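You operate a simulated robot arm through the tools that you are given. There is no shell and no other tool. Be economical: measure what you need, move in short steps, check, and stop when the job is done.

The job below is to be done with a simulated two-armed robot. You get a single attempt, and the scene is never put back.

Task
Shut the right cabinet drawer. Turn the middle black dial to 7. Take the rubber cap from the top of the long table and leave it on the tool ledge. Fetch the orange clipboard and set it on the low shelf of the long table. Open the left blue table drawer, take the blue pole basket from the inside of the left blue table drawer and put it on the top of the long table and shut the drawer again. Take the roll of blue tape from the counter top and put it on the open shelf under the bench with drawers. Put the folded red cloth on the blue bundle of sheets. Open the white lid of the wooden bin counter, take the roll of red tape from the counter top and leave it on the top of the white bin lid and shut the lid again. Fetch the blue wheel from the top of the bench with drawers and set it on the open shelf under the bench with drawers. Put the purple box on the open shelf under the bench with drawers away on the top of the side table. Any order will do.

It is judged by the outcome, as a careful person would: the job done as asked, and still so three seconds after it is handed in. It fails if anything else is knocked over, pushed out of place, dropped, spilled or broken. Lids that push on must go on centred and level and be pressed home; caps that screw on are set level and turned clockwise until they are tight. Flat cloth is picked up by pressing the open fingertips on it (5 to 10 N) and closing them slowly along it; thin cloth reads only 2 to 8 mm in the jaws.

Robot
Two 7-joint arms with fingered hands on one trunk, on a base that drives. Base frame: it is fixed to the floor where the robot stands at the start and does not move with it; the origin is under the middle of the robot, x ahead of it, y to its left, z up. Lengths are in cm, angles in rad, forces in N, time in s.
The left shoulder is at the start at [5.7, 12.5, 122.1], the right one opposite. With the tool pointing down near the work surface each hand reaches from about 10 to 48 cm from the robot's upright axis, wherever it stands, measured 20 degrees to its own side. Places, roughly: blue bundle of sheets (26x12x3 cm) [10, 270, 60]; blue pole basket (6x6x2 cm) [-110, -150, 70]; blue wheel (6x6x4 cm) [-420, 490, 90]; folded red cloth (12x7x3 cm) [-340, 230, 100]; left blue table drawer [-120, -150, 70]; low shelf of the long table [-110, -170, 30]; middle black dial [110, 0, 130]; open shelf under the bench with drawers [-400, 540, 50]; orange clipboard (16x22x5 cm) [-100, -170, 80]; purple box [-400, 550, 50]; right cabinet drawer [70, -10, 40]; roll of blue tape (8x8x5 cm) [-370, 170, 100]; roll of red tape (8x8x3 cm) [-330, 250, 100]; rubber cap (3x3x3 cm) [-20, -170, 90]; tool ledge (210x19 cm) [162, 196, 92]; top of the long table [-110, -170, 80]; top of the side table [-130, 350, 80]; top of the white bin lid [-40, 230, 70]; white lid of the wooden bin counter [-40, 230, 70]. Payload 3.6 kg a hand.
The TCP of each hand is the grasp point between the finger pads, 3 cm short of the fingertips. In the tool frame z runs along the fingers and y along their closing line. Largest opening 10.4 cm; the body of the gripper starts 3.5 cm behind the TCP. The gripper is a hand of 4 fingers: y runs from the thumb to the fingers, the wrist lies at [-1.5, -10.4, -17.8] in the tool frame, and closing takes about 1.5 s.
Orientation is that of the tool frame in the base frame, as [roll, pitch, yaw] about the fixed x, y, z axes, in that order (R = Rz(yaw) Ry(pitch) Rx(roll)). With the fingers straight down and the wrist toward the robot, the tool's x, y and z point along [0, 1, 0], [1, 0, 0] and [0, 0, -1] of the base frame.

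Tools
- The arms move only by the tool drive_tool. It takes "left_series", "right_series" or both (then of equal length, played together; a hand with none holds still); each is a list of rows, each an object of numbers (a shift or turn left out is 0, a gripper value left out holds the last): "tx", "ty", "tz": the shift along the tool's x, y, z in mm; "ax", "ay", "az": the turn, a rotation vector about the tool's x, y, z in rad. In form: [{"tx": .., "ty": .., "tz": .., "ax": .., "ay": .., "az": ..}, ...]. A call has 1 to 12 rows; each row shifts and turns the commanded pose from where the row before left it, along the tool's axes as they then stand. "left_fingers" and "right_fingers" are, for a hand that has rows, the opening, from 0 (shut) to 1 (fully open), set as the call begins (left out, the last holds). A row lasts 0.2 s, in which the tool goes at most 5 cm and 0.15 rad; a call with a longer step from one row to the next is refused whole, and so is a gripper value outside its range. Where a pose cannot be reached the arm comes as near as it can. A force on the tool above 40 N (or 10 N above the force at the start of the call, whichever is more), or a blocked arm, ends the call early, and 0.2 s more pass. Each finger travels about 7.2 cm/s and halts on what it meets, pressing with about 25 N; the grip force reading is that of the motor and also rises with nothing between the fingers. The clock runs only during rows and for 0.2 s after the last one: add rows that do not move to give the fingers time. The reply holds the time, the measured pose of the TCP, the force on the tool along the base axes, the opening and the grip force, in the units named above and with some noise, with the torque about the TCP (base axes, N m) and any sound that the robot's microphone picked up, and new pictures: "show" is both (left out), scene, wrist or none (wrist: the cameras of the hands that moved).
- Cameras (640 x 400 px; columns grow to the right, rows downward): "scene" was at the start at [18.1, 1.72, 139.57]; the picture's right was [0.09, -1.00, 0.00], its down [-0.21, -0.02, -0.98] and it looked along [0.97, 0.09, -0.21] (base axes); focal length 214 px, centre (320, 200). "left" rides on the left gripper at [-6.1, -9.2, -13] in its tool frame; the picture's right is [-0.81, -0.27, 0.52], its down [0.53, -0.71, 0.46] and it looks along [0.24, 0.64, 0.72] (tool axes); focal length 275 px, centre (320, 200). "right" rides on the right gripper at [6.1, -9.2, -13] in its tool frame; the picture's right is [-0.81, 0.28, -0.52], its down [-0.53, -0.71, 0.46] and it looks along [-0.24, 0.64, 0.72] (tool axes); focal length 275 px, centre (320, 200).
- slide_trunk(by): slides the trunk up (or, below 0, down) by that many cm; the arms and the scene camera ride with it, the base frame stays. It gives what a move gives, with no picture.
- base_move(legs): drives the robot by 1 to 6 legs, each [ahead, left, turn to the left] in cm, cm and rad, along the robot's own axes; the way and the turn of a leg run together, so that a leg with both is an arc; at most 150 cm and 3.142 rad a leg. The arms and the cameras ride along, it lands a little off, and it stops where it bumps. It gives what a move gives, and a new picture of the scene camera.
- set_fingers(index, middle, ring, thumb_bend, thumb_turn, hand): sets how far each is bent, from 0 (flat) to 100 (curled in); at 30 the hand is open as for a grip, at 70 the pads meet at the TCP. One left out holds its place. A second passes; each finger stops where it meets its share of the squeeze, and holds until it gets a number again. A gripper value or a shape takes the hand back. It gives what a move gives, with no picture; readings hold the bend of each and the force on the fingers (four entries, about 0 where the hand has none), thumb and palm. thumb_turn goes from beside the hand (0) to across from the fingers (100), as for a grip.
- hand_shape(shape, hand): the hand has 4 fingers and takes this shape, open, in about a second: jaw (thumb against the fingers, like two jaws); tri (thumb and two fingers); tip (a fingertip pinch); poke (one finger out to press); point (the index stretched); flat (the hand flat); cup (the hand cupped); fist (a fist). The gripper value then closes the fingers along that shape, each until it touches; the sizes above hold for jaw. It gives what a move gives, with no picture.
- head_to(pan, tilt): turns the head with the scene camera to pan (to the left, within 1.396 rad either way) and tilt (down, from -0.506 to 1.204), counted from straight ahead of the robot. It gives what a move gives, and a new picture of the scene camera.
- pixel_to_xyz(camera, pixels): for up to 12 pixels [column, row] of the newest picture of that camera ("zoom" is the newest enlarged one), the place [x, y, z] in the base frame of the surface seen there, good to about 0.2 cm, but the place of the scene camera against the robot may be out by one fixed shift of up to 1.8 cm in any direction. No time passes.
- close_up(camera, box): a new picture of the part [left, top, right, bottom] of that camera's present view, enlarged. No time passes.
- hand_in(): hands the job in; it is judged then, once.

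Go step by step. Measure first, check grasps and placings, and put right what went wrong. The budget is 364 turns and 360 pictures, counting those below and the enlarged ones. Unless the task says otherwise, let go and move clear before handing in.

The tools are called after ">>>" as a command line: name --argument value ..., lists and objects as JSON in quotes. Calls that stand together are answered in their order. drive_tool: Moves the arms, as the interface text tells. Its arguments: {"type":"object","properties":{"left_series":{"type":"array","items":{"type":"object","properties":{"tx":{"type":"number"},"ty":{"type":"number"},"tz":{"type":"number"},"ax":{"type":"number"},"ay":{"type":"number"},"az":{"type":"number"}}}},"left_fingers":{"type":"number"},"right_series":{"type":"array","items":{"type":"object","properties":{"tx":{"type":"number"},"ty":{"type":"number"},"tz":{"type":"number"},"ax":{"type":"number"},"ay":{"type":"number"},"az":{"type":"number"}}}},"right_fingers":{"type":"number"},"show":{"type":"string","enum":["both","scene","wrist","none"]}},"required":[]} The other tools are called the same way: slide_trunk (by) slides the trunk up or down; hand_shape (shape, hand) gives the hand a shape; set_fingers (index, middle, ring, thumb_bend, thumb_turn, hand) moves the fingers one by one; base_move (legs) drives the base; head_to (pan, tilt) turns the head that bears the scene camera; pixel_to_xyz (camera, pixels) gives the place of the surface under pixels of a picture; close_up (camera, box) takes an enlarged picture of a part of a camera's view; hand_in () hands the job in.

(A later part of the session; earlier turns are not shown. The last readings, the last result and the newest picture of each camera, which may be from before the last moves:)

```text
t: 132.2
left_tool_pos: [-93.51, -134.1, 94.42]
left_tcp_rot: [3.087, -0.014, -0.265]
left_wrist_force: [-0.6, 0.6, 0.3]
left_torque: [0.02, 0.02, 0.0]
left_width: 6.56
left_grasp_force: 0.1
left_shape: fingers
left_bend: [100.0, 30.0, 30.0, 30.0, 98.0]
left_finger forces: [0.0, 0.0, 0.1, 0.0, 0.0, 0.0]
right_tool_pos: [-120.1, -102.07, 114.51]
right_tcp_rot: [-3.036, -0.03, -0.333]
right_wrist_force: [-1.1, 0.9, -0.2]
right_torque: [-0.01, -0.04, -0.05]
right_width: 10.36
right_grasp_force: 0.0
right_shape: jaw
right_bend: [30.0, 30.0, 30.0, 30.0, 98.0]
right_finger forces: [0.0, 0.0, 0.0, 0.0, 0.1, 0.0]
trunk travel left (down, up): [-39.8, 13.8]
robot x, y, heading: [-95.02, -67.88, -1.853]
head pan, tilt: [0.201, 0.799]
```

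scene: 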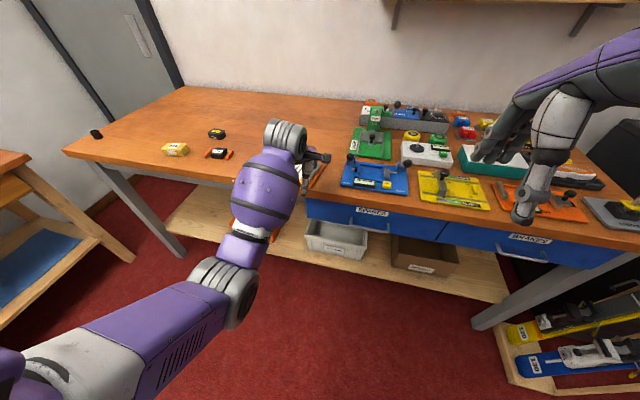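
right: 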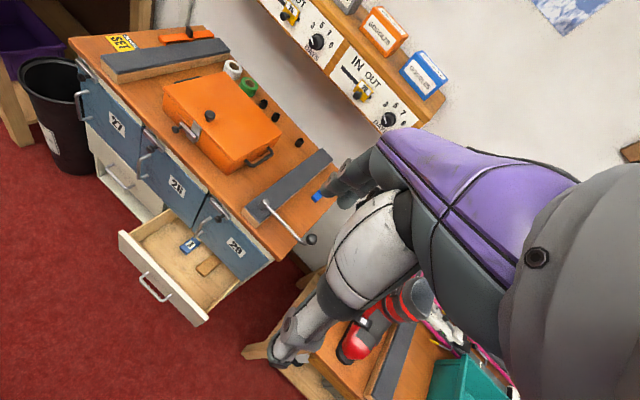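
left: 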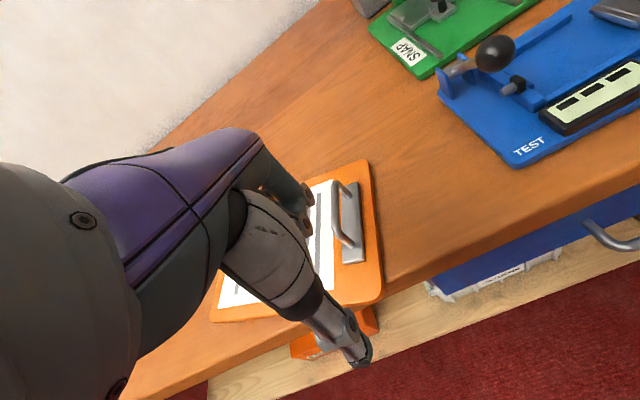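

Free of the loop. Raise, reset the hand, and measure the board's overhang.

>>> drive_tool --left_series '[{"tz": -40}, {"tz": -40}, {"tx": 40, "tz": -20}, {"tx": 40}, {}, {}]' --left_fingers 1 --show "both"

>>> close_up --camera "left" --box '[180, 140, 480, 360]'

```text
t: 133.6
left_tool_pos: [-85.7, -135.74, 104.91]
left_tcp_rot: [3.088, -0.012, -0.264]
left_wrist_force: [-0.5, 0.9, -0.1]
left_torque: [0.02, 0.02, -0.02]
left_width: 10.37
left_grasp_force: 0.0
left_shape: jaw
left_bend: [30.0, 30.0, 30.0, 30.0, 98.0]
left_finger forces: [0.0, 0.0, 0.0, 0.1, 0.0, 0.0]
right_tool_pos: [-119.91, -102.01, 114.58]
right_tcp_rot: [-3.037, -0.027, -0.332]
right_wrist_force: [0.1, -0.4, 0.4]
right_torque: [0.0, 0.0, 0.02]
right_width: 10.4
right_grasp_force: 0.1
right_shape: jaw
right_bend: [30.0, 30.0, 30.0, 30.0, 98.0]
right_finger forces: [0.0, 0.0, 0.0, 0.0, 0.0, 0.0]
trunk travel left (down, up): [-39.8, 13.8]
robot x, y, heading: [-94.92, -67.44, -1.859]
head pan, tilt: [0.201, 0.799]
```

scene: 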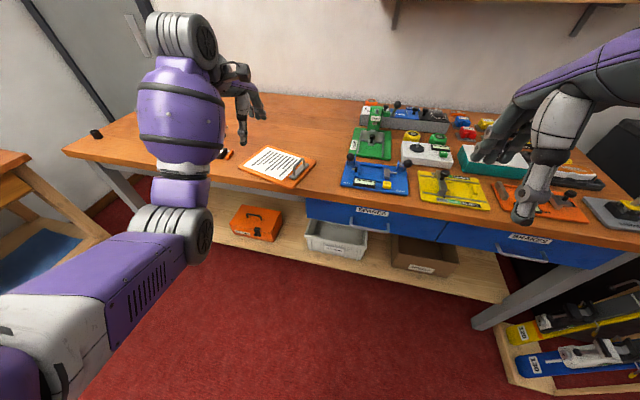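
left: 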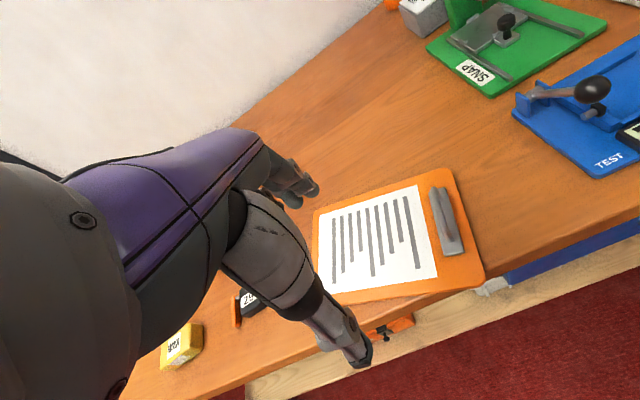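

```text
1.82 times, centred on (330, 250) of left
```

zoom: 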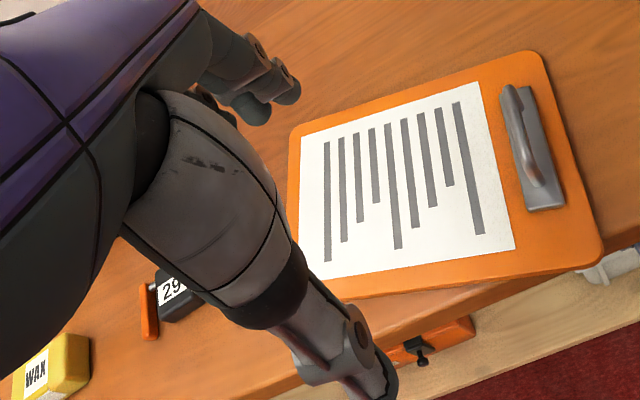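

The board is now near the edge and well within reach. Measure the loop, board corners, and the free shelf space.

>>> pixel_to_xyz --camera "zoom" --pixels '[[507, 90], [515, 120], [527, 155], [540, 180], [530, 210], [600, 250], [345, 296], [530, 55], [295, 140]]'

>>> pixel_to_xyz --camera "scene" --pixels '[[232, 229], [277, 239], [238, 206], [220, 200], [205, 228], [180, 205], [300, 160], [255, 240], [300, 255], [160, 215]]'

```text
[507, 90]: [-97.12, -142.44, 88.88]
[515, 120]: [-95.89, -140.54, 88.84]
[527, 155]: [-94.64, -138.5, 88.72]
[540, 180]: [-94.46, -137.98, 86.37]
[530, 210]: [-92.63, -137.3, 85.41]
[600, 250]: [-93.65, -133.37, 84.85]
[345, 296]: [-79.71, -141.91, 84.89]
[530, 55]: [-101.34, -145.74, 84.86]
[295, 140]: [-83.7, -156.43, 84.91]
```

```text
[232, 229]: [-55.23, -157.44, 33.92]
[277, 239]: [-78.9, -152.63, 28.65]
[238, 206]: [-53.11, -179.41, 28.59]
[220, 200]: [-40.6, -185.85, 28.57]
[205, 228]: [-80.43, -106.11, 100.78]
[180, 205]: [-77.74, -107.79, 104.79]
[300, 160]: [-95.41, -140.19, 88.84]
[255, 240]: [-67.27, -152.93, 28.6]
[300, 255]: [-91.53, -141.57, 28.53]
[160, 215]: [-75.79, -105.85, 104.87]
```

Loop centre (−95.9,−140.5), z 88.8, turned about −0.27 rad from square. I'll pull the hand in, turn it so the fingers close across the bar, and then drive closer.

>>> drive_tool --left_series '[{"ty": -40}, {"ty": -40}, {"ty": -40}, {"ty": -40}, {"ty": -40}, {}]' --show "none"

>>> drive_tool --left_series '[{"az": -0.127}, {"az": -0.127}, {"az": -0.127}, {"az": -0.127}, {"az": -0.127}, {"az": -0.127}, {"az": -0.127}, {"az": -0.127}, {"az": -0.127}, {"az": -0.127}, {}]' --show "scene"

```text
t: 135.0
left_tool_pos: [-80.68, -116.36, 103.52]
left_tcp_rot: [3.088, -0.014, -0.264]
left_wrist_force: [-0.8, 0.1, -0.2]
left_torque: [0.01, 0.0, 0.0]
left_width: 10.38
left_grasp_force: 0.0
left_shape: jaw
left_bend: [30.0, 30.0, 30.0, 30.0, 98.0]
left_finger forces: [0.1, 0.0, 0.0, 0.0, 0.1, 0.0]
right_tool_pos: [-120.08, -102.08, 114.39]
right_tcp_rot: [-3.036, -0.03, -0.334]
right_wrist_force: [0.1, 0.7, -0.2]
right_torque: [0.0, 0.0, -0.04]
right_width: 10.39
right_grasp_force: 0.0
right_shape: jaw
right_bend: [30.0, 30.0, 30.0, 30.0, 98.0]
right_finger forces: [0.0, 0.0, 0.0, 0.1, 0.0, 0.1]
trunk travel left (down, up): [-39.8, 13.8]
robot x, y, heading: [-94.97, -67.72, -1.855]
head pan, tilt: [0.201, 0.799]
```

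```text
t: 137.4
left_tool_pos: [-80.59, -116.26, 103.54]
left_tcp_rot: [3.113, 0.048, 1.007]
left_wrist_force: [-0.9, -0.4, 0.6]
left_torque: [0.0, 0.0, -0.03]
left_width: 10.37
left_grasp_force: 0.1
left_shape: jaw
left_bend: [30.0, 30.0, 30.0, 30.0, 98.0]
left_finger forces: [0.0, 0.0, 0.0, 0.0, 0.0, 0.0]
right_tool_pos: [-119.99, -101.92, 114.48]
right_tcp_rot: [-3.037, -0.029, -0.334]
right_wrist_force: [0.1, 0.2, -0.5]
right_torque: [0.02, -0.01, 0.01]
right_width: 10.38
right_grasp_force: 0.0
right_shape: jaw
right_bend: [30.0, 30.0, 30.0, 30.0, 98.0]
right_finger forces: [0.0, 0.0, 0.0, 0.0, 0.1, 0.1]
trunk travel left (down, up): [-39.8, 13.8]
robot x, y, heading: [-94.96, -67.73, -1.854]
head pan, tilt: [0.201, 0.799]
```

scene: 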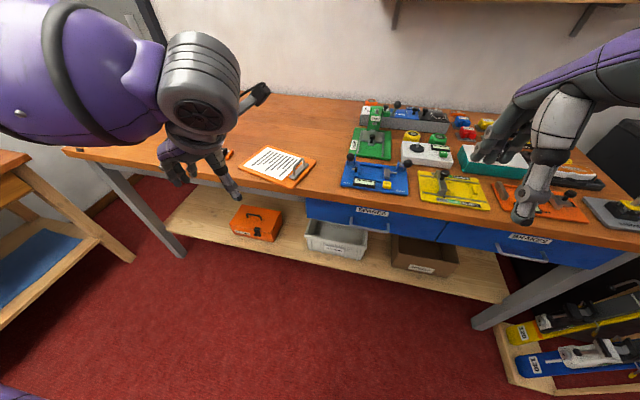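

The hand is turned and the elbow is up and clear. Drive 27.5 ahead and 8 right to place the hand above the loop.

>>> base_move --legs '[[27.5, -7.9, 0]]'

>>> drive_tool --left_series '[{"tz": 30}, {"tz": 20}, {}]' --show "wrist"

```text
t: 139.4
left_tool_pos: [-95.84, -140.44, 103.62]
left_tcp_rot: [3.111, 0.047, 1.005]
left_wrist_force: [-0.4, -1.0, 0.6]
left_torque: [0.02, -0.03, -0.03]
left_width: 10.37
left_grasp_force: 0.1
left_shape: jaw
left_bend: [30.0, 30.0, 30.0, 30.0, 98.0]
left_finger forces: [0.1, 0.0, 0.2, 0.0, 0.0, 0.1]
right_tool_pos: [-135.13, -126.15, 114.45]
right_tcp_rot: [-3.038, -0.029, -0.335]
right_wrist_force: [0.0, -0.4, 0.4]
right_torque: [0.0, 0.01, -0.01]
right_width: 10.4
right_grasp_force: 0.0
right_shape: jaw
right_bend: [30.0, 30.0, 30.0, 30.0, 98.0]
right_finger forces: [0.0, 0.0, 0.1, 0.0, 0.0, 0.0]
trunk travel left (down, up): [-39.8, 13.8]
robot x, y, heading: [-110.03, -91.96, -1.858]
head pan, tilt: [0.201, 0.799]
```

scene: 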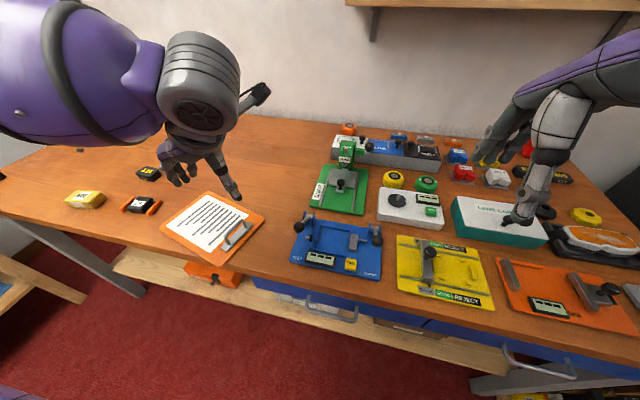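

```text
t: 140.2
left_tool_pos: [-95.73, -140.7, 98.57]
left_tcp_rot: [3.112, 0.047, 1.006]
left_wrist_force: [-0.7, -0.7, 0.7]
left_torque: [-0.01, 0.02, 0.02]
left_width: 10.38
left_grasp_force: 0.1
left_shape: jaw
left_bend: [30.0, 30.0, 30.0, 30.0, 98.0]
left_finger forces: [0.1, 0.1, 0.0, 0.1, 0.0, 0.0]
right_tool_pos: [-135.1, -126.11, 114.59]
right_tcp_rot: [-3.037, -0.03, -0.334]
right_wrist_force: [-0.4, 0.1, 0.4]
right_torque: [0.01, -0.02, 0.03]
right_width: 10.4
right_grasp_force: 0.0
right_shape: jaw
right_bend: [30.0, 30.0, 30.0, 30.0, 98.0]
right_finger forces: [0.0, 0.0, 0.0, 0.0, 0.0, 0.0]
trunk travel left (down, up): [-39.8, 13.8]
robot x, y, heading: [-110.3, -91.81, -1.856]
head pan, tilt: [0.201, 0.799]
```

left: 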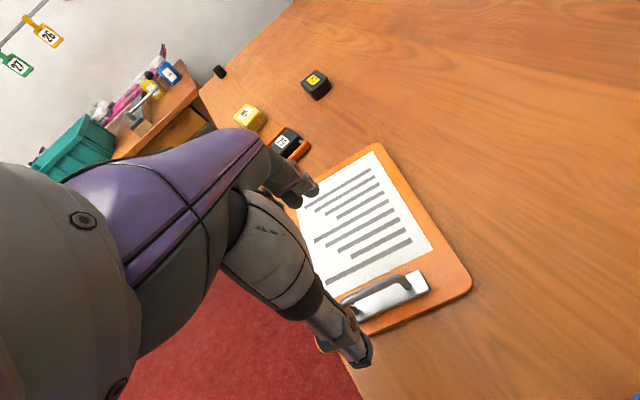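

>>> pixel_to_xyz --camera "left" --pixels '[[350, 297], [365, 290], [380, 283], [398, 277], [410, 283], [422, 290]]'

```text
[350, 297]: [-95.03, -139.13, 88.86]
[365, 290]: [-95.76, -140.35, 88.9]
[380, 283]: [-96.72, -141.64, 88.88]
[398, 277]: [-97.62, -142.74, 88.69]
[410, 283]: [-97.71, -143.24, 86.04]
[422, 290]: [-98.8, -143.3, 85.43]
```

Aligned over the bar. Lower 9.8 cm and pinch.

>>> drive_tool --left_series '[{"tz": 30, "ty": -2}, {"tz": 30}, {"tz": 25}, {"tz": 12}, {}]' --show "none"

>>> drive_tool --left_series '[{}, {}, {}, {}, {}, {}, {}, {}]' --left_fingers 0 --show "wrist"

```text
t: 141.4
left_tool_pos: [-96.04, -141.17, 88.99]
left_tcp_rot: [3.113, 0.047, 1.006]
left_wrist_force: [0.8, -0.4, -0.1]
left_torque: [0.0, -0.03, 0.03]
left_width: 10.39
left_grasp_force: 0.0
left_shape: jaw
left_bend: [30.0, 30.0, 30.0, 30.0, 98.0]
left_finger forces: [0.0, 0.1, 0.0, 0.0, 0.0, 0.1]
right_tool_pos: [-135.28, -126.06, 114.5]
right_tcp_rot: [-3.038, -0.03, -0.334]
right_wrist_force: [-0.4, -0.6, -0.9]
right_torque: [0.0, -0.01, 0.02]
right_width: 10.38
right_grasp_force: 0.1
right_shape: jaw
right_bend: [30.0, 30.0, 30.0, 30.0, 98.0]
right_finger forces: [0.1, 0.1, 0.1, 0.0, 0.1, 0.0]
trunk travel left (down, up): [-39.8, 13.8]
robot x, y, heading: [-110.55, -92.09, -1.856]
head pan, tilt: [0.201, 0.799]
```

```text
t: 143.2
left_tool_pos: [-95.98, -141.29, 88.93]
left_tcp_rot: [3.11, 0.048, 1.005]
left_wrist_force: [0.6, 0.1, -0.3]
left_torque: [-0.01, -0.04, -0.08]
left_width: 0.02
left_grasp_force: 24.5
left_shape: jaw
left_bend: [70.0, 70.0, 70.0, 71.0, 100.0]
left_finger forces: [2.6, 0.0, 2.4, 0.1, 0.4, 0.1]
right_tool_pos: [-135.19, -126.16, 114.48]
right_tcp_rot: [-3.038, -0.029, -0.335]
right_wrist_force: [0.1, -0.1, -0.4]
right_torque: [0.03, 0.03, -0.01]
right_width: 10.37
right_grasp_force: 0.0
right_shape: jaw
right_bend: [30.0, 30.0, 30.0, 30.0, 98.0]
right_finger forces: [0.1, 0.0, 0.0, 0.0, 0.1, 0.1]
trunk travel left (down, up): [-39.8, 13.8]
robot x, y, heading: [-110.12, -92.0, -1.853]
head pan, tilt: [0.201, 0.799]
```

left: 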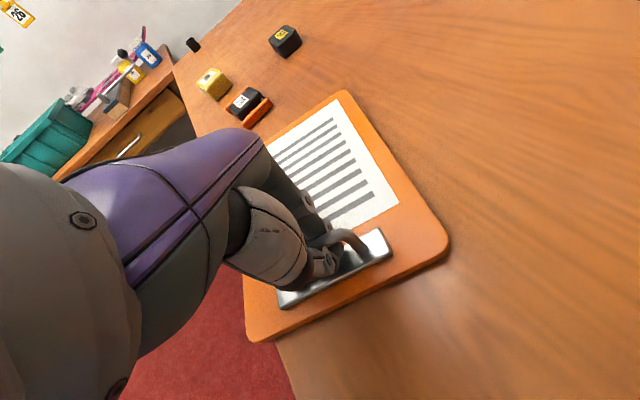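

Width reads 0: the fingers seem to have closed beneath the thin bar. I'll lift 3 cm and look at how it hangs.

>>> drive_tool --left_series '[{"tz": -10}, {"tz": -10}, {"tz": -10}, {}]' --show "both"

```text
t: 144.2
left_tool_pos: [-95.99, -140.96, 91.85]
left_tcp_rot: [3.111, 0.046, 1.007]
left_wrist_force: [-0.6, -0.1, -0.7]
left_torque: [-0.02, -0.01, -0.02]
left_width: 0.0
left_grasp_force: 24.7
left_shape: jaw
left_bend: [70.0, 70.0, 70.0, 71.0, 100.0]
left_finger forces: [3.3, 0.0, 1.8, 0.1, 0.4, 0.1]
right_tool_pos: [-135.23, -126.06, 114.57]
right_tcp_rot: [-3.036, -0.03, -0.334]
right_wrist_force: [0.2, -0.5, 0.0]
right_torque: [-0.01, -0.02, -0.01]
right_width: 10.4
right_grasp_force: 0.0
right_shape: jaw
right_bend: [30.0, 30.0, 30.0, 30.0, 98.0]
right_finger forces: [0.0, 0.0, 0.0, 0.0, 0.1, 0.0]
trunk travel left (down, up): [-39.8, 13.8]
robot x, y, heading: [-110.03, -91.97, -1.85]
head pan, tilt: [0.201, 0.799]
```

scene: 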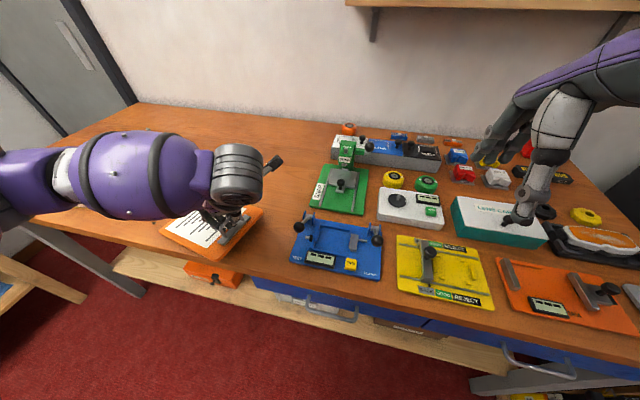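
left: 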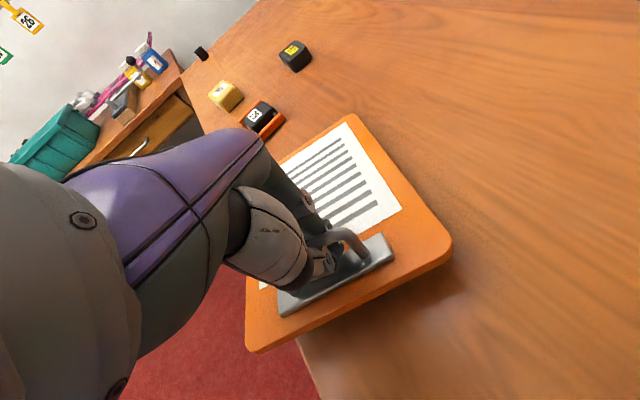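

The clip end is rising with the hand. Lift 8 cm more and see its attitude.

>>> drive_tool --left_series '[{"tz": -20}, {"tz": -20}, {"tz": -20}, {"tz": -20}, {}, {}]' --show "both"

```text
t: 145.6
left_tool_pos: [-95.88, -140.58, 99.97]
left_tcp_rot: [3.111, 0.045, 1.005]
left_wrist_force: [0.2, -0.4, -0.8]
left_torque: [0.04, 0.02, -0.02]
left_width: 0.0
left_grasp_force: 24.6
left_shape: jaw
left_bend: [70.0, 70.0, 70.0, 71.0, 100.0]
left_finger forces: [2.8, 0.1, 0.6, 0.2, 0.5, 0.0]
right_tool_pos: [-135.26, -126.09, 114.55]
right_tcp_rot: [-3.037, -0.031, -0.336]
right_wrist_force: [0.4, 0.0, -0.6]
right_torque: [-0.01, -0.03, -0.01]
right_width: 10.39
right_grasp_force: 0.0
right_shape: jaw
right_bend: [30.0, 30.0, 30.0, 30.0, 98.0]
right_finger forces: [0.1, 0.0, 0.0, 0.0, 0.0, 0.0]
trunk travel left (down, up): [-39.8, 13.8]
robot x, y, heading: [-110.37, -91.71, -1.855]
head pan, tilt: [0.201, 0.799]
```

scene: 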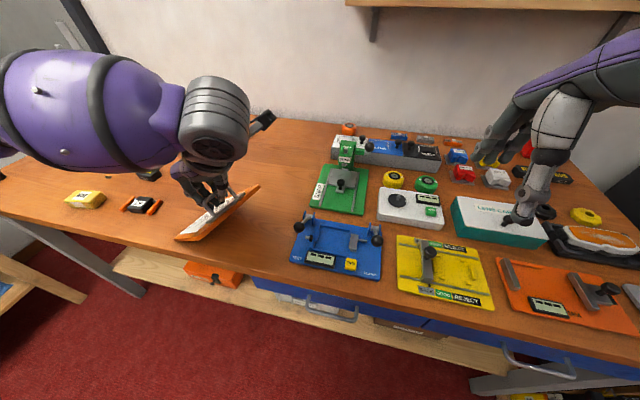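
left: 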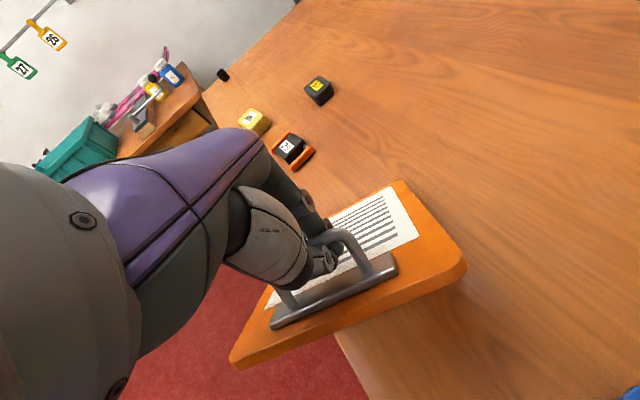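

The board droops when hung by its round bar, so I'll set it back down and, still hooked, drag it 7 cm toward me (squaring it up) to make a proper overhang for an edge pinch.

>>> drive_tool --left_series '[{"tz": 25}, {"tz": 25}, {"tz": 25}, {"tz": 25}, {"tz": 6}, {}]' --show "none"

>>> drive_tool --left_series '[{"tx": 10, "ty": -2.6, "az": -0.04}, {"tx": 10, "ty": -2.2, "az": -0.04}, {"tx": 10, "ty": -1.8, "az": -0.04}, {"tx": 10, "ty": -1.4, "az": -0.04}, {"tx": 10, "ty": -1, "az": -0.04}, {"tx": 10, "ty": -0.6, "az": -0.04}, {"tx": 10, "az": -0.03}, {"tx": 5}, {}]' --show "both"

```text
t: 147.0
left_tool_pos: [-95.95, -141.12, 89.2]
left_tcp_rot: [3.11, 0.047, 1.004]
left_wrist_force: [-0.3, 0.1, -1.5]
left_torque: [-0.04, -0.05, -0.04]
left_width: 0.0
left_grasp_force: 24.5
left_shape: jaw
left_bend: [70.0, 70.0, 70.0, 71.0, 100.0]
left_finger forces: [2.8, 0.1, 3.0, 0.0, 4.6, 0.0]
right_tool_pos: [-135.17, -126.06, 114.49]
right_tcp_rot: [-3.036, -0.029, -0.334]
right_wrist_force: [-0.5, 0.0, -0.2]
right_torque: [0.04, 0.01, 0.03]
right_width: 10.39
right_grasp_force: 0.1
right_shape: jaw
right_bend: [30.0, 30.0, 30.0, 30.0, 98.0]
right_finger forces: [0.0, 0.0, 0.0, 0.0, 0.1, 0.0]
trunk travel left (down, up): [-39.8, 13.8]
robot x, y, heading: [-110.39, -92.03, -1.855]
head pan, tilt: [0.201, 0.799]
```

```text
t: 149.0
left_tool_pos: [-93.6, -133.89, 88.84]
left_tcp_rot: [3.125, 0.053, 1.277]
left_wrist_force: [0.1, -0.4, -1.2]
left_torque: [-0.06, -0.01, -0.06]
left_width: 0.01
left_grasp_force: 24.7
left_shape: jaw
left_bend: [70.0, 70.0, 70.0, 71.0, 100.0]
left_finger forces: [2.8, 0.0, 3.3, 0.0, 4.3, 0.0]
right_tool_pos: [-135.28, -126.05, 114.52]
right_tcp_rot: [-3.037, -0.03, -0.335]
right_wrist_force: [0.2, -0.6, -0.2]
right_torque: [0.03, 0.01, -0.03]
right_width: 10.37
right_grasp_force: 0.0
right_shape: jaw
right_bend: [30.0, 30.0, 30.0, 30.0, 98.0]
right_finger forces: [0.1, 0.1, 0.0, 0.0, 0.1, 0.1]
trunk travel left (down, up): [-39.8, 13.8]
robot x, y, heading: [-110.01, -91.7, -1.853]
head pan, tilt: [0.201, 0.799]
```

scene: 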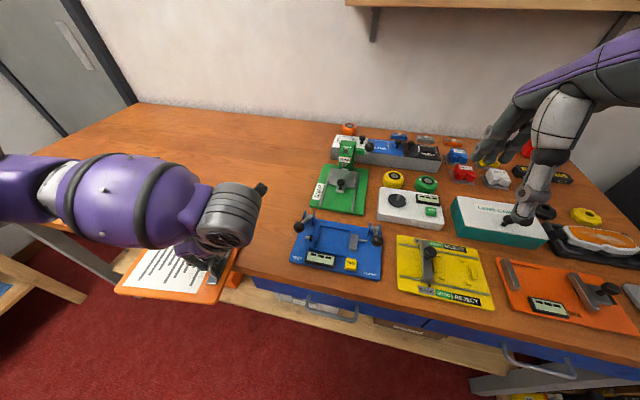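
left: 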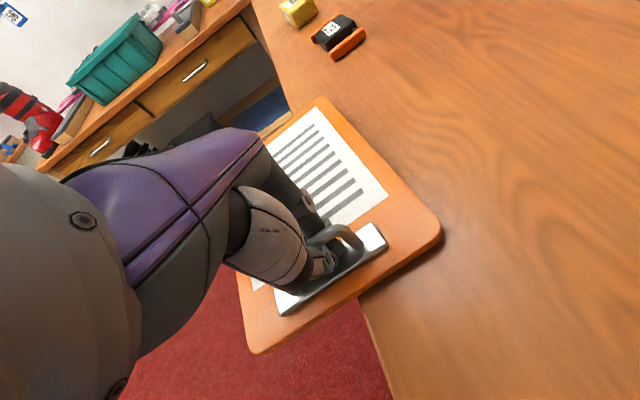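

The loop centre is right at the table edge, too far out to release safely. I'll push it back in 3 cm before opening.

>>> drive_tool --left_series '[{"tx": -10}, {"tx": -10}, {"tx": -10}, {}]' --show "none"

>>> drive_tool --left_series '[{}, {}, {}, {}, {}, {}, {}]' --left_fingers 1 --show "both"

```text
t: 150.0
left_tool_pos: [-94.46, -136.91, 89.1]
left_tcp_rot: [3.125, 0.053, 1.275]
left_wrist_force: [0.6, 0.2, -0.7]
left_torque: [-0.05, -0.03, 0.05]
left_width: 0.0
left_grasp_force: 24.7
left_shape: jaw
left_bend: [70.0, 70.0, 70.0, 71.0, 100.0]
left_finger forces: [5.4, 0.0, 1.3, 0.1, 5.2, 0.0]
right_tool_pos: [-135.2, -126.11, 114.54]
right_tcp_rot: [-3.036, -0.028, -0.334]
right_wrist_force: [-0.7, -0.4, -0.5]
right_torque: [-0.02, 0.0, 0.04]
right_width: 10.41
right_grasp_force: 0.1
right_shape: jaw
right_bend: [30.0, 30.0, 30.0, 30.0, 98.0]
right_finger forces: [0.0, 0.0, 0.1, 0.1, 0.1, 0.0]
trunk travel left (down, up): [-39.8, 13.8]
robot x, y, heading: [-110.39, -92.21, -1.854]
head pan, tilt: [0.201, 0.799]
```

```text
t: 151.6
left_tool_pos: [-94.47, -136.85, 89.05]
left_tcp_rot: [3.126, 0.054, 1.275]
left_wrist_force: [-0.4, -0.3, -0.2]
left_torque: [-0.01, 0.0, -0.02]
left_width: 10.36
left_grasp_force: 0.1
left_shape: jaw
left_bend: [30.0, 30.0, 30.0, 30.0, 98.0]
left_finger forces: [0.0, 0.0, 0.0, 0.0, 0.1, 0.0]
right_tool_pos: [-135.18, -126.0, 114.47]
right_tcp_rot: [-3.037, -0.03, -0.335]
right_wrist_force: [-0.2, -0.1, 0.3]
right_torque: [-0.01, -0.02, 0.0]
right_width: 10.39
right_grasp_force: 0.0
right_shape: jaw
right_bend: [30.0, 30.0, 30.0, 30.0, 98.0]
right_finger forces: [0.1, 0.0, 0.1, 0.1, 0.0, 0.1]
trunk travel left (down, up): [-39.8, 13.8]
robot x, y, heading: [-110.09, -91.95, -1.853]
head pan, tilt: [0.201, 0.799]
```

scene: 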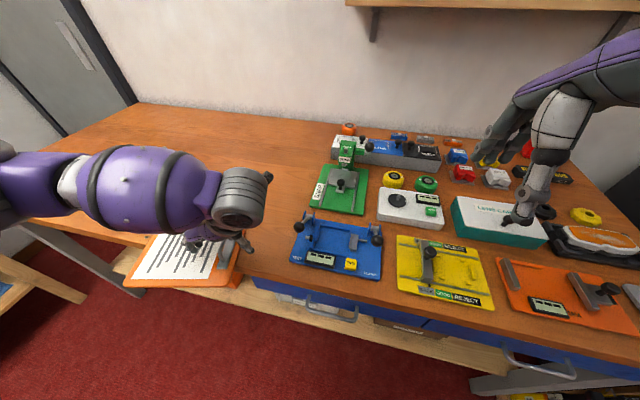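
left: 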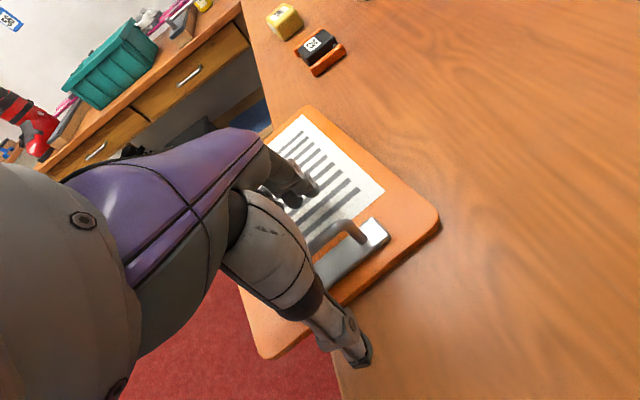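

Released cleanly. Lift straight up and measure the board.

>>> drive_tool --left_series '[{"tz": -40}, {"tz": -40}, {"tz": -40}, {"tz": -40}, {}]' --show "both"

>>> pixel_to_xyz --camera "scene" --pixels '[[126, 285], [230, 286], [180, 287], [148, 236], [241, 247], [100, 243], [262, 275], [195, 262]]'

```text
t: 152.8
left_tool_pos: [-94.45, -135.95, 105.01]
left_tcp_rot: [3.126, 0.053, 1.276]
left_wrist_force: [0.1, -0.8, -0.2]
left_torque: [0.0, -0.01, 0.03]
left_width: 10.39
left_grasp_force: 0.1
left_shape: jaw
left_bend: [30.0, 30.0, 30.0, 30.0, 98.0]
left_finger forces: [0.0, 0.0, 0.0, 0.0, 0.0, 0.0]
right_tool_pos: [-135.24, -126.0, 114.47]
right_tcp_rot: [-3.037, -0.029, -0.333]
right_wrist_force: [-0.4, 0.2, 0.6]
right_torque: [-0.01, 0.01, 0.02]
right_width: 10.38
right_grasp_force: 0.1
right_shape: jaw
right_bend: [30.0, 30.0, 30.0, 30.0, 98.0]
right_finger forces: [0.0, 0.0, 0.1, 0.0, 0.1, 0.0]
trunk travel left (down, up): [-39.8, 13.8]
robot x, y, heading: [-110.24, -91.7, -1.85]
head pan, tilt: [0.201, 0.799]
```

scene: 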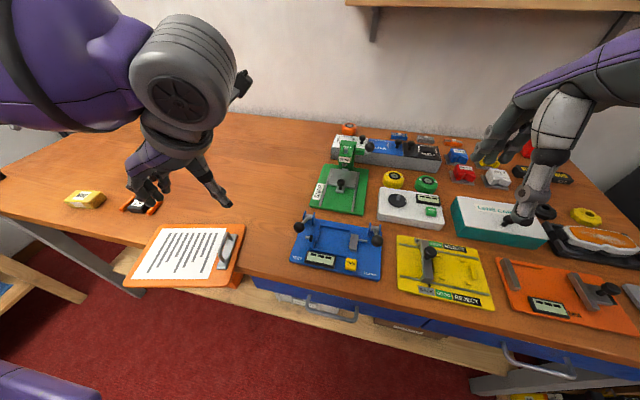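
left: 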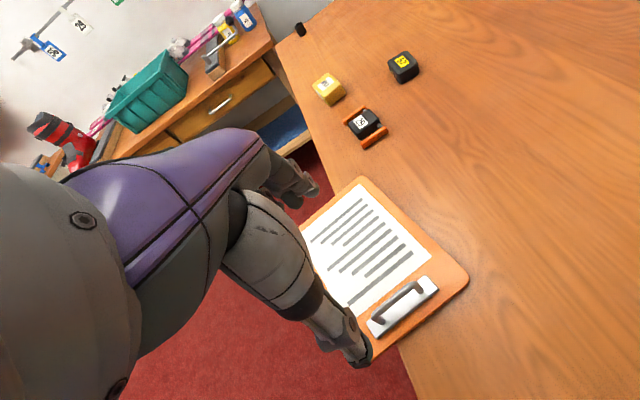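

```text
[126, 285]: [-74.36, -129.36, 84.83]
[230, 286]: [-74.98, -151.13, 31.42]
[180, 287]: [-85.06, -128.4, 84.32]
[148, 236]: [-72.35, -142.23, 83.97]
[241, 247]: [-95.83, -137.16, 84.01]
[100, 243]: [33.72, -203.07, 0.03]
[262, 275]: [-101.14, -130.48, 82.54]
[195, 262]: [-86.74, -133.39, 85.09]
```

>>> pixel_to_xyz --camera "left" --pixels '[[468, 278], [372, 345], [362, 180], [385, 240], [400, 307], [305, 222], [400, 350], [330, 190]]'

```text
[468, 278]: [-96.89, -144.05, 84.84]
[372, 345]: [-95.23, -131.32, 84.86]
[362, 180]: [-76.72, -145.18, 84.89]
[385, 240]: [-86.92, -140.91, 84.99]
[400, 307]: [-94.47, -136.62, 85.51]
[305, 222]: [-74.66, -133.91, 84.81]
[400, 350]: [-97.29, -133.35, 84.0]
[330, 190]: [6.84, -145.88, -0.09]
```

The board's centre is ~2 cm inside the edge, near-edge midpoint ≈(−85.8,−128.6), heading −1.63. Back away, then turn the hand to horizontal, fingers forward.

>>> base_move --legs '[[-32, 0, 0], [0, 0, 0.22]]'

>>> drive_tool --left_series '[{"az": 0.14}, {"az": 0.14}, {"az": 0.14}, {"az": 0.14}, {"az": 0.14}, {"az": 0.14}, {"az": 0.14}, {"az": 0.14}, {"az": 0.14}, {"az": 0.14}, {"az": 0.14}, {}]' --show "none"

>>> drive_tool --left_series '[{"ax": -0.14}, {"ax": -0.14}, {"ax": -0.14}, {"ax": -0.14}, {"ax": -0.14}, {"ax": -0.14}, {"ax": -0.14}, {"ax": -0.14}, {"ax": -0.14}, {"ax": -0.14}, {"ax": -0.14}, {}]' --show "scene"

```text
t: 155.7
left_tool_pos: [-76.44, -101.04, 104.99]
left_tcp_rot: [3.125, 0.053, 1.495]
left_wrist_force: [-0.5, -0.1, 0.0]
left_torque: [0.01, -0.03, -0.01]
left_width: 10.37
left_grasp_force: 0.0
left_shape: jaw
left_bend: [30.0, 30.0, 30.0, 30.0, 98.0]
left_finger forces: [0.1, 0.0, 0.0, 0.0, 0.0, 0.0]
right_tool_pos: [-118.32, -100.25, 114.55]
right_tcp_rot: [-3.038, -0.03, -0.115]
right_wrist_force: [0.7, -1.0, 0.2]
right_torque: [-0.02, 0.01, -0.02]
right_width: 10.37
right_grasp_force: 0.0
right_shape: jaw
right_bend: [30.0, 30.0, 30.0, 30.0, 98.0]
right_finger forces: [0.0, 0.1, 0.1, 0.0, 0.1, 0.0]
trunk travel left (down, up): [-39.8, 13.8]
robot x, y, heading: [-101.29, -61.44, -1.632]
head pan, tilt: [0.201, 0.799]
```

scene: 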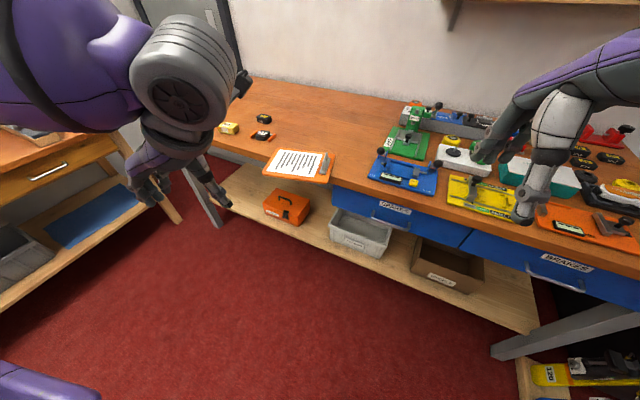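

```text
t: 158.3
left_tool_pos: [-76.39, -103.76, 105.57]
left_tcp_rot: [3.088, -0.014, -0.045]
left_wrist_force: [0.3, 0.5, -1.0]
left_torque: [0.0, 0.01, 0.02]
left_width: 10.38
left_grasp_force: 0.1
left_shape: jaw
left_bend: [30.0, 30.0, 30.0, 30.0, 98.0]
left_finger forces: [0.0, 0.0, 0.1, 0.0, 0.1, 0.0]
left hand out of reach, approached as far as the arm can: row 4, 5, 6, 7
right_tool_pos: [-118.33, -100.32, 114.47]
right_tcp_rot: [-3.037, -0.03, -0.115]
right_wrist_force: [-0.3, 0.8, 0.7]
right_torque: [0.0, 0.03, 0.01]
right_width: 10.4
right_grasp_force: 0.1
right_shape: jaw
right_bend: [30.0, 30.0, 30.0, 30.0, 98.0]
right_finger forces: [0.0, 0.1, 0.0, 0.1, 0.0, 0.1]
trunk travel left (down, up): [-39.8, 13.8]
robot x, y, heading: [-101.26, -61.35, -1.637]
head pan, tilt: [0.201, 0.799]
```

```text
t: 160.9
left_tool_pos: [-73.27, -110.52, 106.46]
left_tcp_rot: [1.545, -0.014, -0.044]
left_wrist_force: [0.3, 0.5, -0.7]
left_torque: [-0.02, 0.01, 0.0]
left_width: 10.4
left_grasp_force: 0.1
left_shape: jaw
left_bend: [30.0, 30.0, 30.0, 30.0, 98.0]
left_finger forces: [0.0, 0.0, 0.0, 0.1, 0.0, 0.1]
left hand out of reach, approached as far as the arm can: row 1, 2, 3, 4, 5
right_tool_pos: [-118.3, -100.36, 114.56]
right_tcp_rot: [-3.036, -0.03, -0.115]
right_wrist_force: [-0.4, 0.6, -0.7]
right_torque: [-0.03, 0.03, 0.01]
right_width: 10.41
right_grasp_force: 0.1
right_shape: jaw
right_bend: [30.0, 30.0, 30.0, 30.0, 98.0]
right_finger forces: [0.0, 0.0, 0.0, 0.0, 0.0, 0.0]
trunk travel left (down, up): [-39.8, 13.8]
robot x, y, heading: [-101.33, -61.28, -1.63]
head pan, tilt: [0.201, 0.799]
```

scene: 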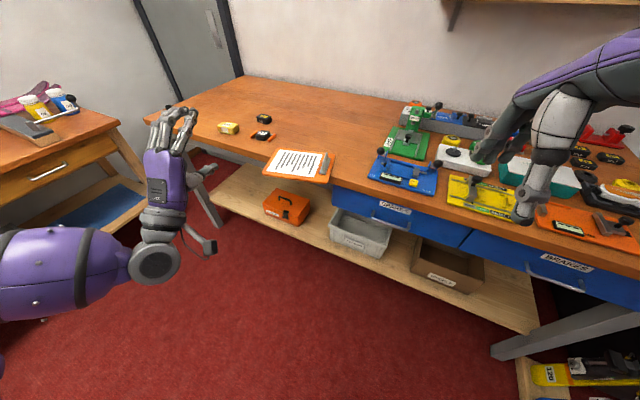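

Hand is horizontal and nearly parallel to the board's depth axis. Lower trunk and hand to board height, then drive in line with the near edge.

>>> slide_trunk --by -12

>>> drive_tool --left_series '[{"ty": -20}, {"ty": -20}, {"ty": -20}, {"ty": -20}, {"ty": -20}, {}]' --show "none"

>>> base_move --legs '[[6, -12.5, 0]]'

>>> drive_tool --left_series '[{}]' --show "wrist"

```text
t: 162.4
left_tool_pos: [-73.36, -110.5, 94.44]
left_tcp_rot: [1.546, -0.016, -0.044]
left_wrist_force: [-0.7, 0.3, -0.6]
left_torque: [-0.02, -0.01, 0.02]
left_width: 10.4
left_grasp_force: 0.1
left_shape: jaw
left_bend: [30.0, 30.0, 30.0, 30.0, 98.0]
left_finger forces: [0.0, 0.0, 0.0, 0.0, 0.1, 0.0]
right_tool_pos: [-118.35, -100.15, 102.58]
right_tcp_rot: [-3.039, -0.031, -0.114]
right_wrist_force: [0.0, 0.3, -0.3]
right_torque: [0.01, 0.02, 0.0]
right_width: 10.41
right_grasp_force: 0.1
right_shape: jaw
right_bend: [30.0, 30.0, 30.0, 30.0, 98.0]
right_finger forces: [0.0, 0.1, 0.0, 0.1, 0.0, 0.1]
trunk travel left (down, up): [-27.8, 25.8]
robot x, y, heading: [-101.2, -61.64, -1.637]
head pan, tilt: [0.201, 0.799]
```

```text
t: 163.8
left_tool_pos: [-73.17, -110.68, 84.35]
left_tcp_rot: [1.546, -0.016, -0.043]
left_wrist_force: [0.4, 0.1, 0.4]
left_torque: [0.01, 0.02, 0.0]
left_width: 10.39
left_grasp_force: 0.1
left_shape: jaw
left_bend: [30.0, 30.0, 30.0, 30.0, 98.0]
left_finger forces: [0.0, 0.0, 0.0, 0.0, 0.1, 0.0]
right_tool_pos: [-118.2, -100.29, 102.51]
right_tcp_rot: [-3.036, -0.029, -0.115]
right_wrist_force: [-0.5, -0.6, -0.1]
right_torque: [-0.01, 0.01, 0.03]
right_width: 10.4
right_grasp_force: 0.0
right_shape: jaw
right_bend: [30.0, 30.0, 30.0, 30.0, 98.0]
right_finger forces: [0.0, 0.0, 0.0, 0.0, 0.0, 0.0]
trunk travel left (down, up): [-27.8, 25.8]
robot x, y, heading: [-101.48, -61.51, -1.635]
head pan, tilt: [0.201, 0.799]
```

```text
t: 165.6
left_tool_pos: [-85.95, -115.99, 84.39]
left_tcp_rot: [1.548, -0.015, -0.047]
left_wrist_force: [0.7, -0.1, 0.2]
left_torque: [-0.01, 0.0, 0.01]
left_width: 10.39
left_grasp_force: 0.0
left_shape: jaw
left_bend: [30.0, 30.0, 30.0, 30.0, 98.0]
left_finger forces: [0.0, 0.1, 0.0, 0.1, 0.0, 0.0]
right_tool_pos: [-131.13, -105.48, 102.54]
right_tcp_rot: [-3.038, -0.03, -0.114]
right_wrist_force: [-0.1, -0.3, -0.4]
right_torque: [-0.03, -0.02, 0.02]
right_width: 10.37
right_grasp_force: 0.0
right_shape: jaw
right_bend: [30.0, 30.0, 30.0, 30.0, 98.0]
right_finger forces: [0.0, 0.0, 0.0, 0.0, 0.0, 0.1]
trunk travel left (down, up): [-27.8, 25.8]
robot x, y, heading: [-113.78, -66.79, -1.631]
head pan, tilt: [0.201, 0.799]
```

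scene: 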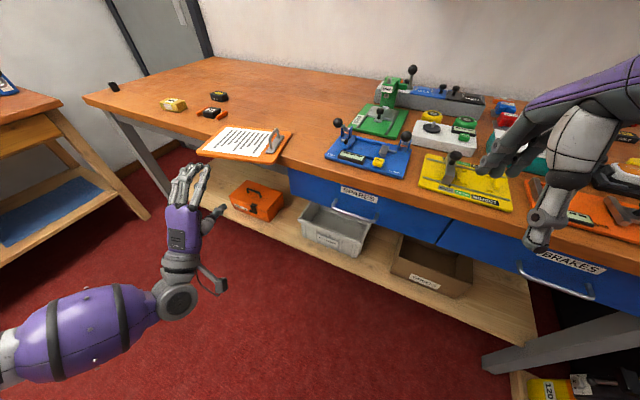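

```text
t: 166.0
left_tool_pos: [-85.83, -115.82, 84.44]
left_tcp_rot: [1.548, -0.015, -0.044]
left_wrist_force: [-0.1, 0.1, -0.2]
left_torque: [0.01, 0.0, 0.0]
left_width: 10.39
left_grasp_force: 0.1
left_shape: jaw
left_bend: [30.0, 30.0, 30.0, 30.0, 98.0]
left_finger forces: [0.0, 0.0, 0.0, 0.1, 0.1, 0.0]
right_tool_pos: [-131.09, -105.41, 102.51]
right_tcp_rot: [-3.036, -0.028, -0.116]
right_wrist_force: [-0.1, 0.2, 0.5]
right_torque: [-0.03, 0.0, 0.01]
right_width: 10.4
right_grasp_force: 0.2
right_shape: jaw
right_bend: [30.0, 30.0, 30.0, 30.0, 98.0]
right_finger forces: [0.0, 0.0, 0.1, 0.0, 0.0, 0.0]
trunk travel left (down, up): [-27.8, 25.8]
robot x, y, heading: [-114.2, -66.33, -1.631]
head pan, tilt: [0.201, 0.799]
```

left: 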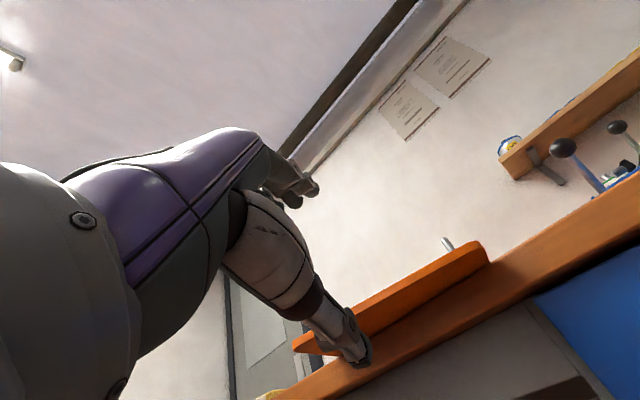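

>>> pixel_to_xyz --camera "left" --pixels '[[400, 308], [440, 283], [485, 258], [375, 330], [300, 345], [470, 290]]'

```text
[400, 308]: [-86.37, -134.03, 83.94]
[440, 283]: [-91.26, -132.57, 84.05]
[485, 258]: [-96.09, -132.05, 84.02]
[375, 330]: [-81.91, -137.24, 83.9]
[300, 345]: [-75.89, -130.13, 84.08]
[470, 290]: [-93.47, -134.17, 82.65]
```

Board underside z≈84.0 and near edge y≈−130; thumb has ~4 cm of overhang. Drive 12 cm, then finish with the arm.

>>> base_move --legs '[[12, 0, 0]]'

>>> drive_tool --left_series '[{}]' --show "wrist"

```text
t: 167.2
left_tool_pos: [-86.68, -127.98, 84.47]
left_tcp_rot: [1.551, -0.013, -0.045]
left_wrist_force: [-0.9, -0.8, 0.7]
left_torque: [-0.01, 0.01, -0.02]
left_width: 10.37
left_grasp_force: 0.1
left_shape: jaw
left_bend: [30.0, 30.0, 30.0, 30.0, 98.0]
left_finger forces: [0.0, 0.1, 0.1, 0.0, 0.0, 0.0]
right_tool_pos: [-131.87, -117.5, 102.55]
right_tcp_rot: [-3.039, -0.029, -0.114]
right_wrist_force: [0.1, -0.1, -0.1]
right_torque: [0.04, 0.0, 0.01]
right_width: 10.37
right_grasp_force: 0.0
right_shape: jaw
right_bend: [30.0, 30.0, 30.0, 30.0, 98.0]
right_finger forces: [0.0, 0.0, 0.0, 0.0, 0.0, 0.0]
trunk travel left (down, up): [-27.8, 25.8]
robot x, y, heading: [-114.92, -78.46, -1.639]
head pan, tilt: [0.201, 0.799]
```

scene: 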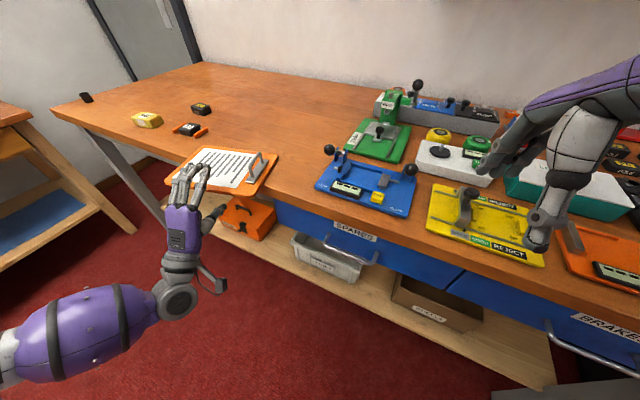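

```text
t: 167.6
left_tool_pos: [-86.76, -127.87, 84.52]
left_tcp_rot: [1.547, -0.016, -0.044]
left_wrist_force: [0.3, 0.2, -0.8]
left_torque: [-0.02, -0.01, 0.0]
left_width: 10.38
left_grasp_force: 0.1
left_shape: jaw
left_bend: [30.0, 30.0, 30.0, 30.0, 98.0]
left_finger forces: [0.0, 0.1, 0.0, 0.0, 0.0, 0.0]
right_tool_pos: [-131.89, -117.37, 102.6]
right_tcp_rot: [-3.038, -0.029, -0.114]
right_wrist_force: [0.4, -0.6, -0.2]
right_torque: [-0.03, 0.02, -0.02]
right_width: 10.4
right_grasp_force: 0.1
right_shape: jaw
right_bend: [30.0, 30.0, 30.0, 30.0, 98.0]
right_finger forces: [0.0, 0.0, 0.0, 0.0, 0.0, 0.0]
trunk travel left (down, up): [-27.8, 25.8]
robot x, y, heading: [-114.7, -78.66, -1.638]
head pan, tilt: [0.201, 0.799]
```

left: 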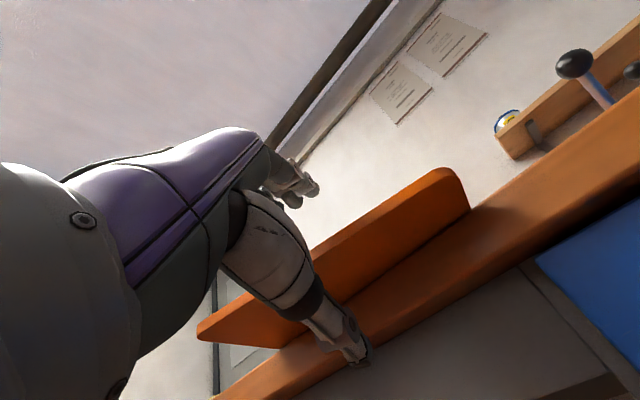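

>>> drive_tool --left_series '[{"tz": 10}, {"tz": 12}, {}]' --show "none"

>>> drive_tool --left_series '[{}, {}, {}, {}, {}, {}, {}, {}]' --left_fingers 0 --show "both"

```text
t: 168.4
left_tool_pos: [-86.84, -130.03, 84.57]
left_tcp_rot: [1.547, -0.016, -0.046]
left_wrist_force: [0.4, 0.2, -0.2]
left_torque: [0.01, 0.01, 0.0]
left_width: 10.41
left_grasp_force: 0.1
left_shape: jaw
left_bend: [30.0, 30.0, 30.0, 30.0, 98.0]
left_finger forces: [0.0, 0.1, 0.1, 0.0, 0.0, 0.0]
right_tool_pos: [-131.84, -117.44, 102.49]
right_tcp_rot: [-3.036, -0.03, -0.115]
right_wrist_force: [0.6, -0.2, -0.2]
right_torque: [-0.01, 0.02, 0.01]
right_width: 10.39
right_grasp_force: 0.1
right_shape: jaw
right_bend: [30.0, 30.0, 30.0, 30.0, 98.0]
right_finger forces: [0.1, 0.0, 0.0, 0.0, 0.0, 0.0]
trunk travel left (down, up): [-27.8, 25.8]
robot x, y, heading: [-114.57, -78.4, -1.633]
head pan, tilt: [0.201, 0.799]
```

```text
t: 170.2
left_tool_pos: [-86.92, -130.15, 84.42]
left_tcp_rot: [1.548, -0.015, -0.044]
left_wrist_force: [0.0, -0.6, 0.3]
left_torque: [0.03, -0.08, 0.04]
left_width: 0.4
left_grasp_force: 24.9
left_shape: jaw
left_bend: [71.0, 68.0, 69.0, 72.0, 100.0]
left_finger forces: [12.5, 6.4, 3.1, 0.0, 22.5, 0.0]
right_tool_pos: [-131.84, -117.34, 102.58]
right_tcp_rot: [-3.037, -0.03, -0.114]
right_wrist_force: [-1.0, -0.1, 0.2]
right_torque: [0.02, -0.02, 0.04]
right_width: 10.36
right_grasp_force: 0.0
right_shape: jaw
right_bend: [30.0, 30.0, 30.0, 30.0, 98.0]
right_finger forces: [0.1, 0.1, 0.1, 0.0, 0.0, 0.0]
trunk travel left (down, up): [-27.8, 25.8]
robot x, y, heading: [-114.55, -78.25, -1.634]
head pan, tilt: [0.201, 0.799]
```

scene: 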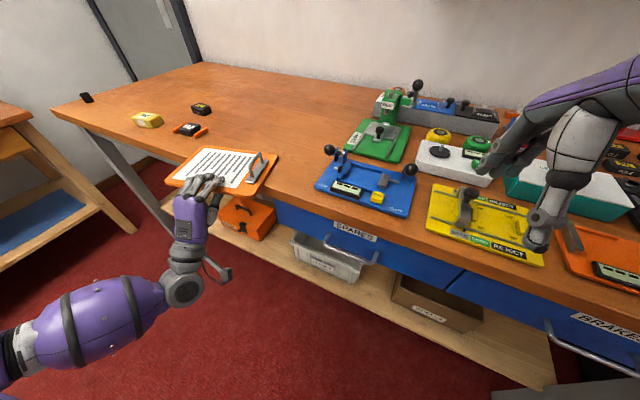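
left: 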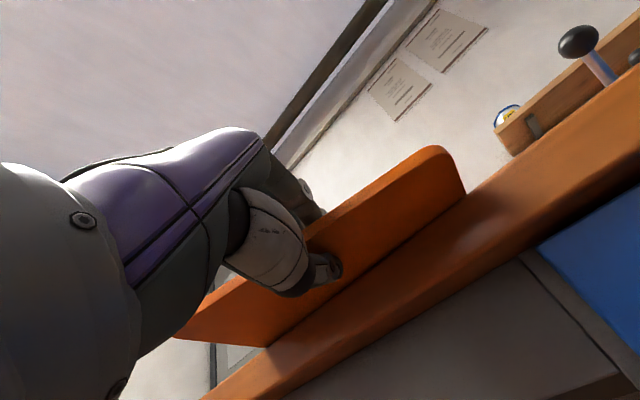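

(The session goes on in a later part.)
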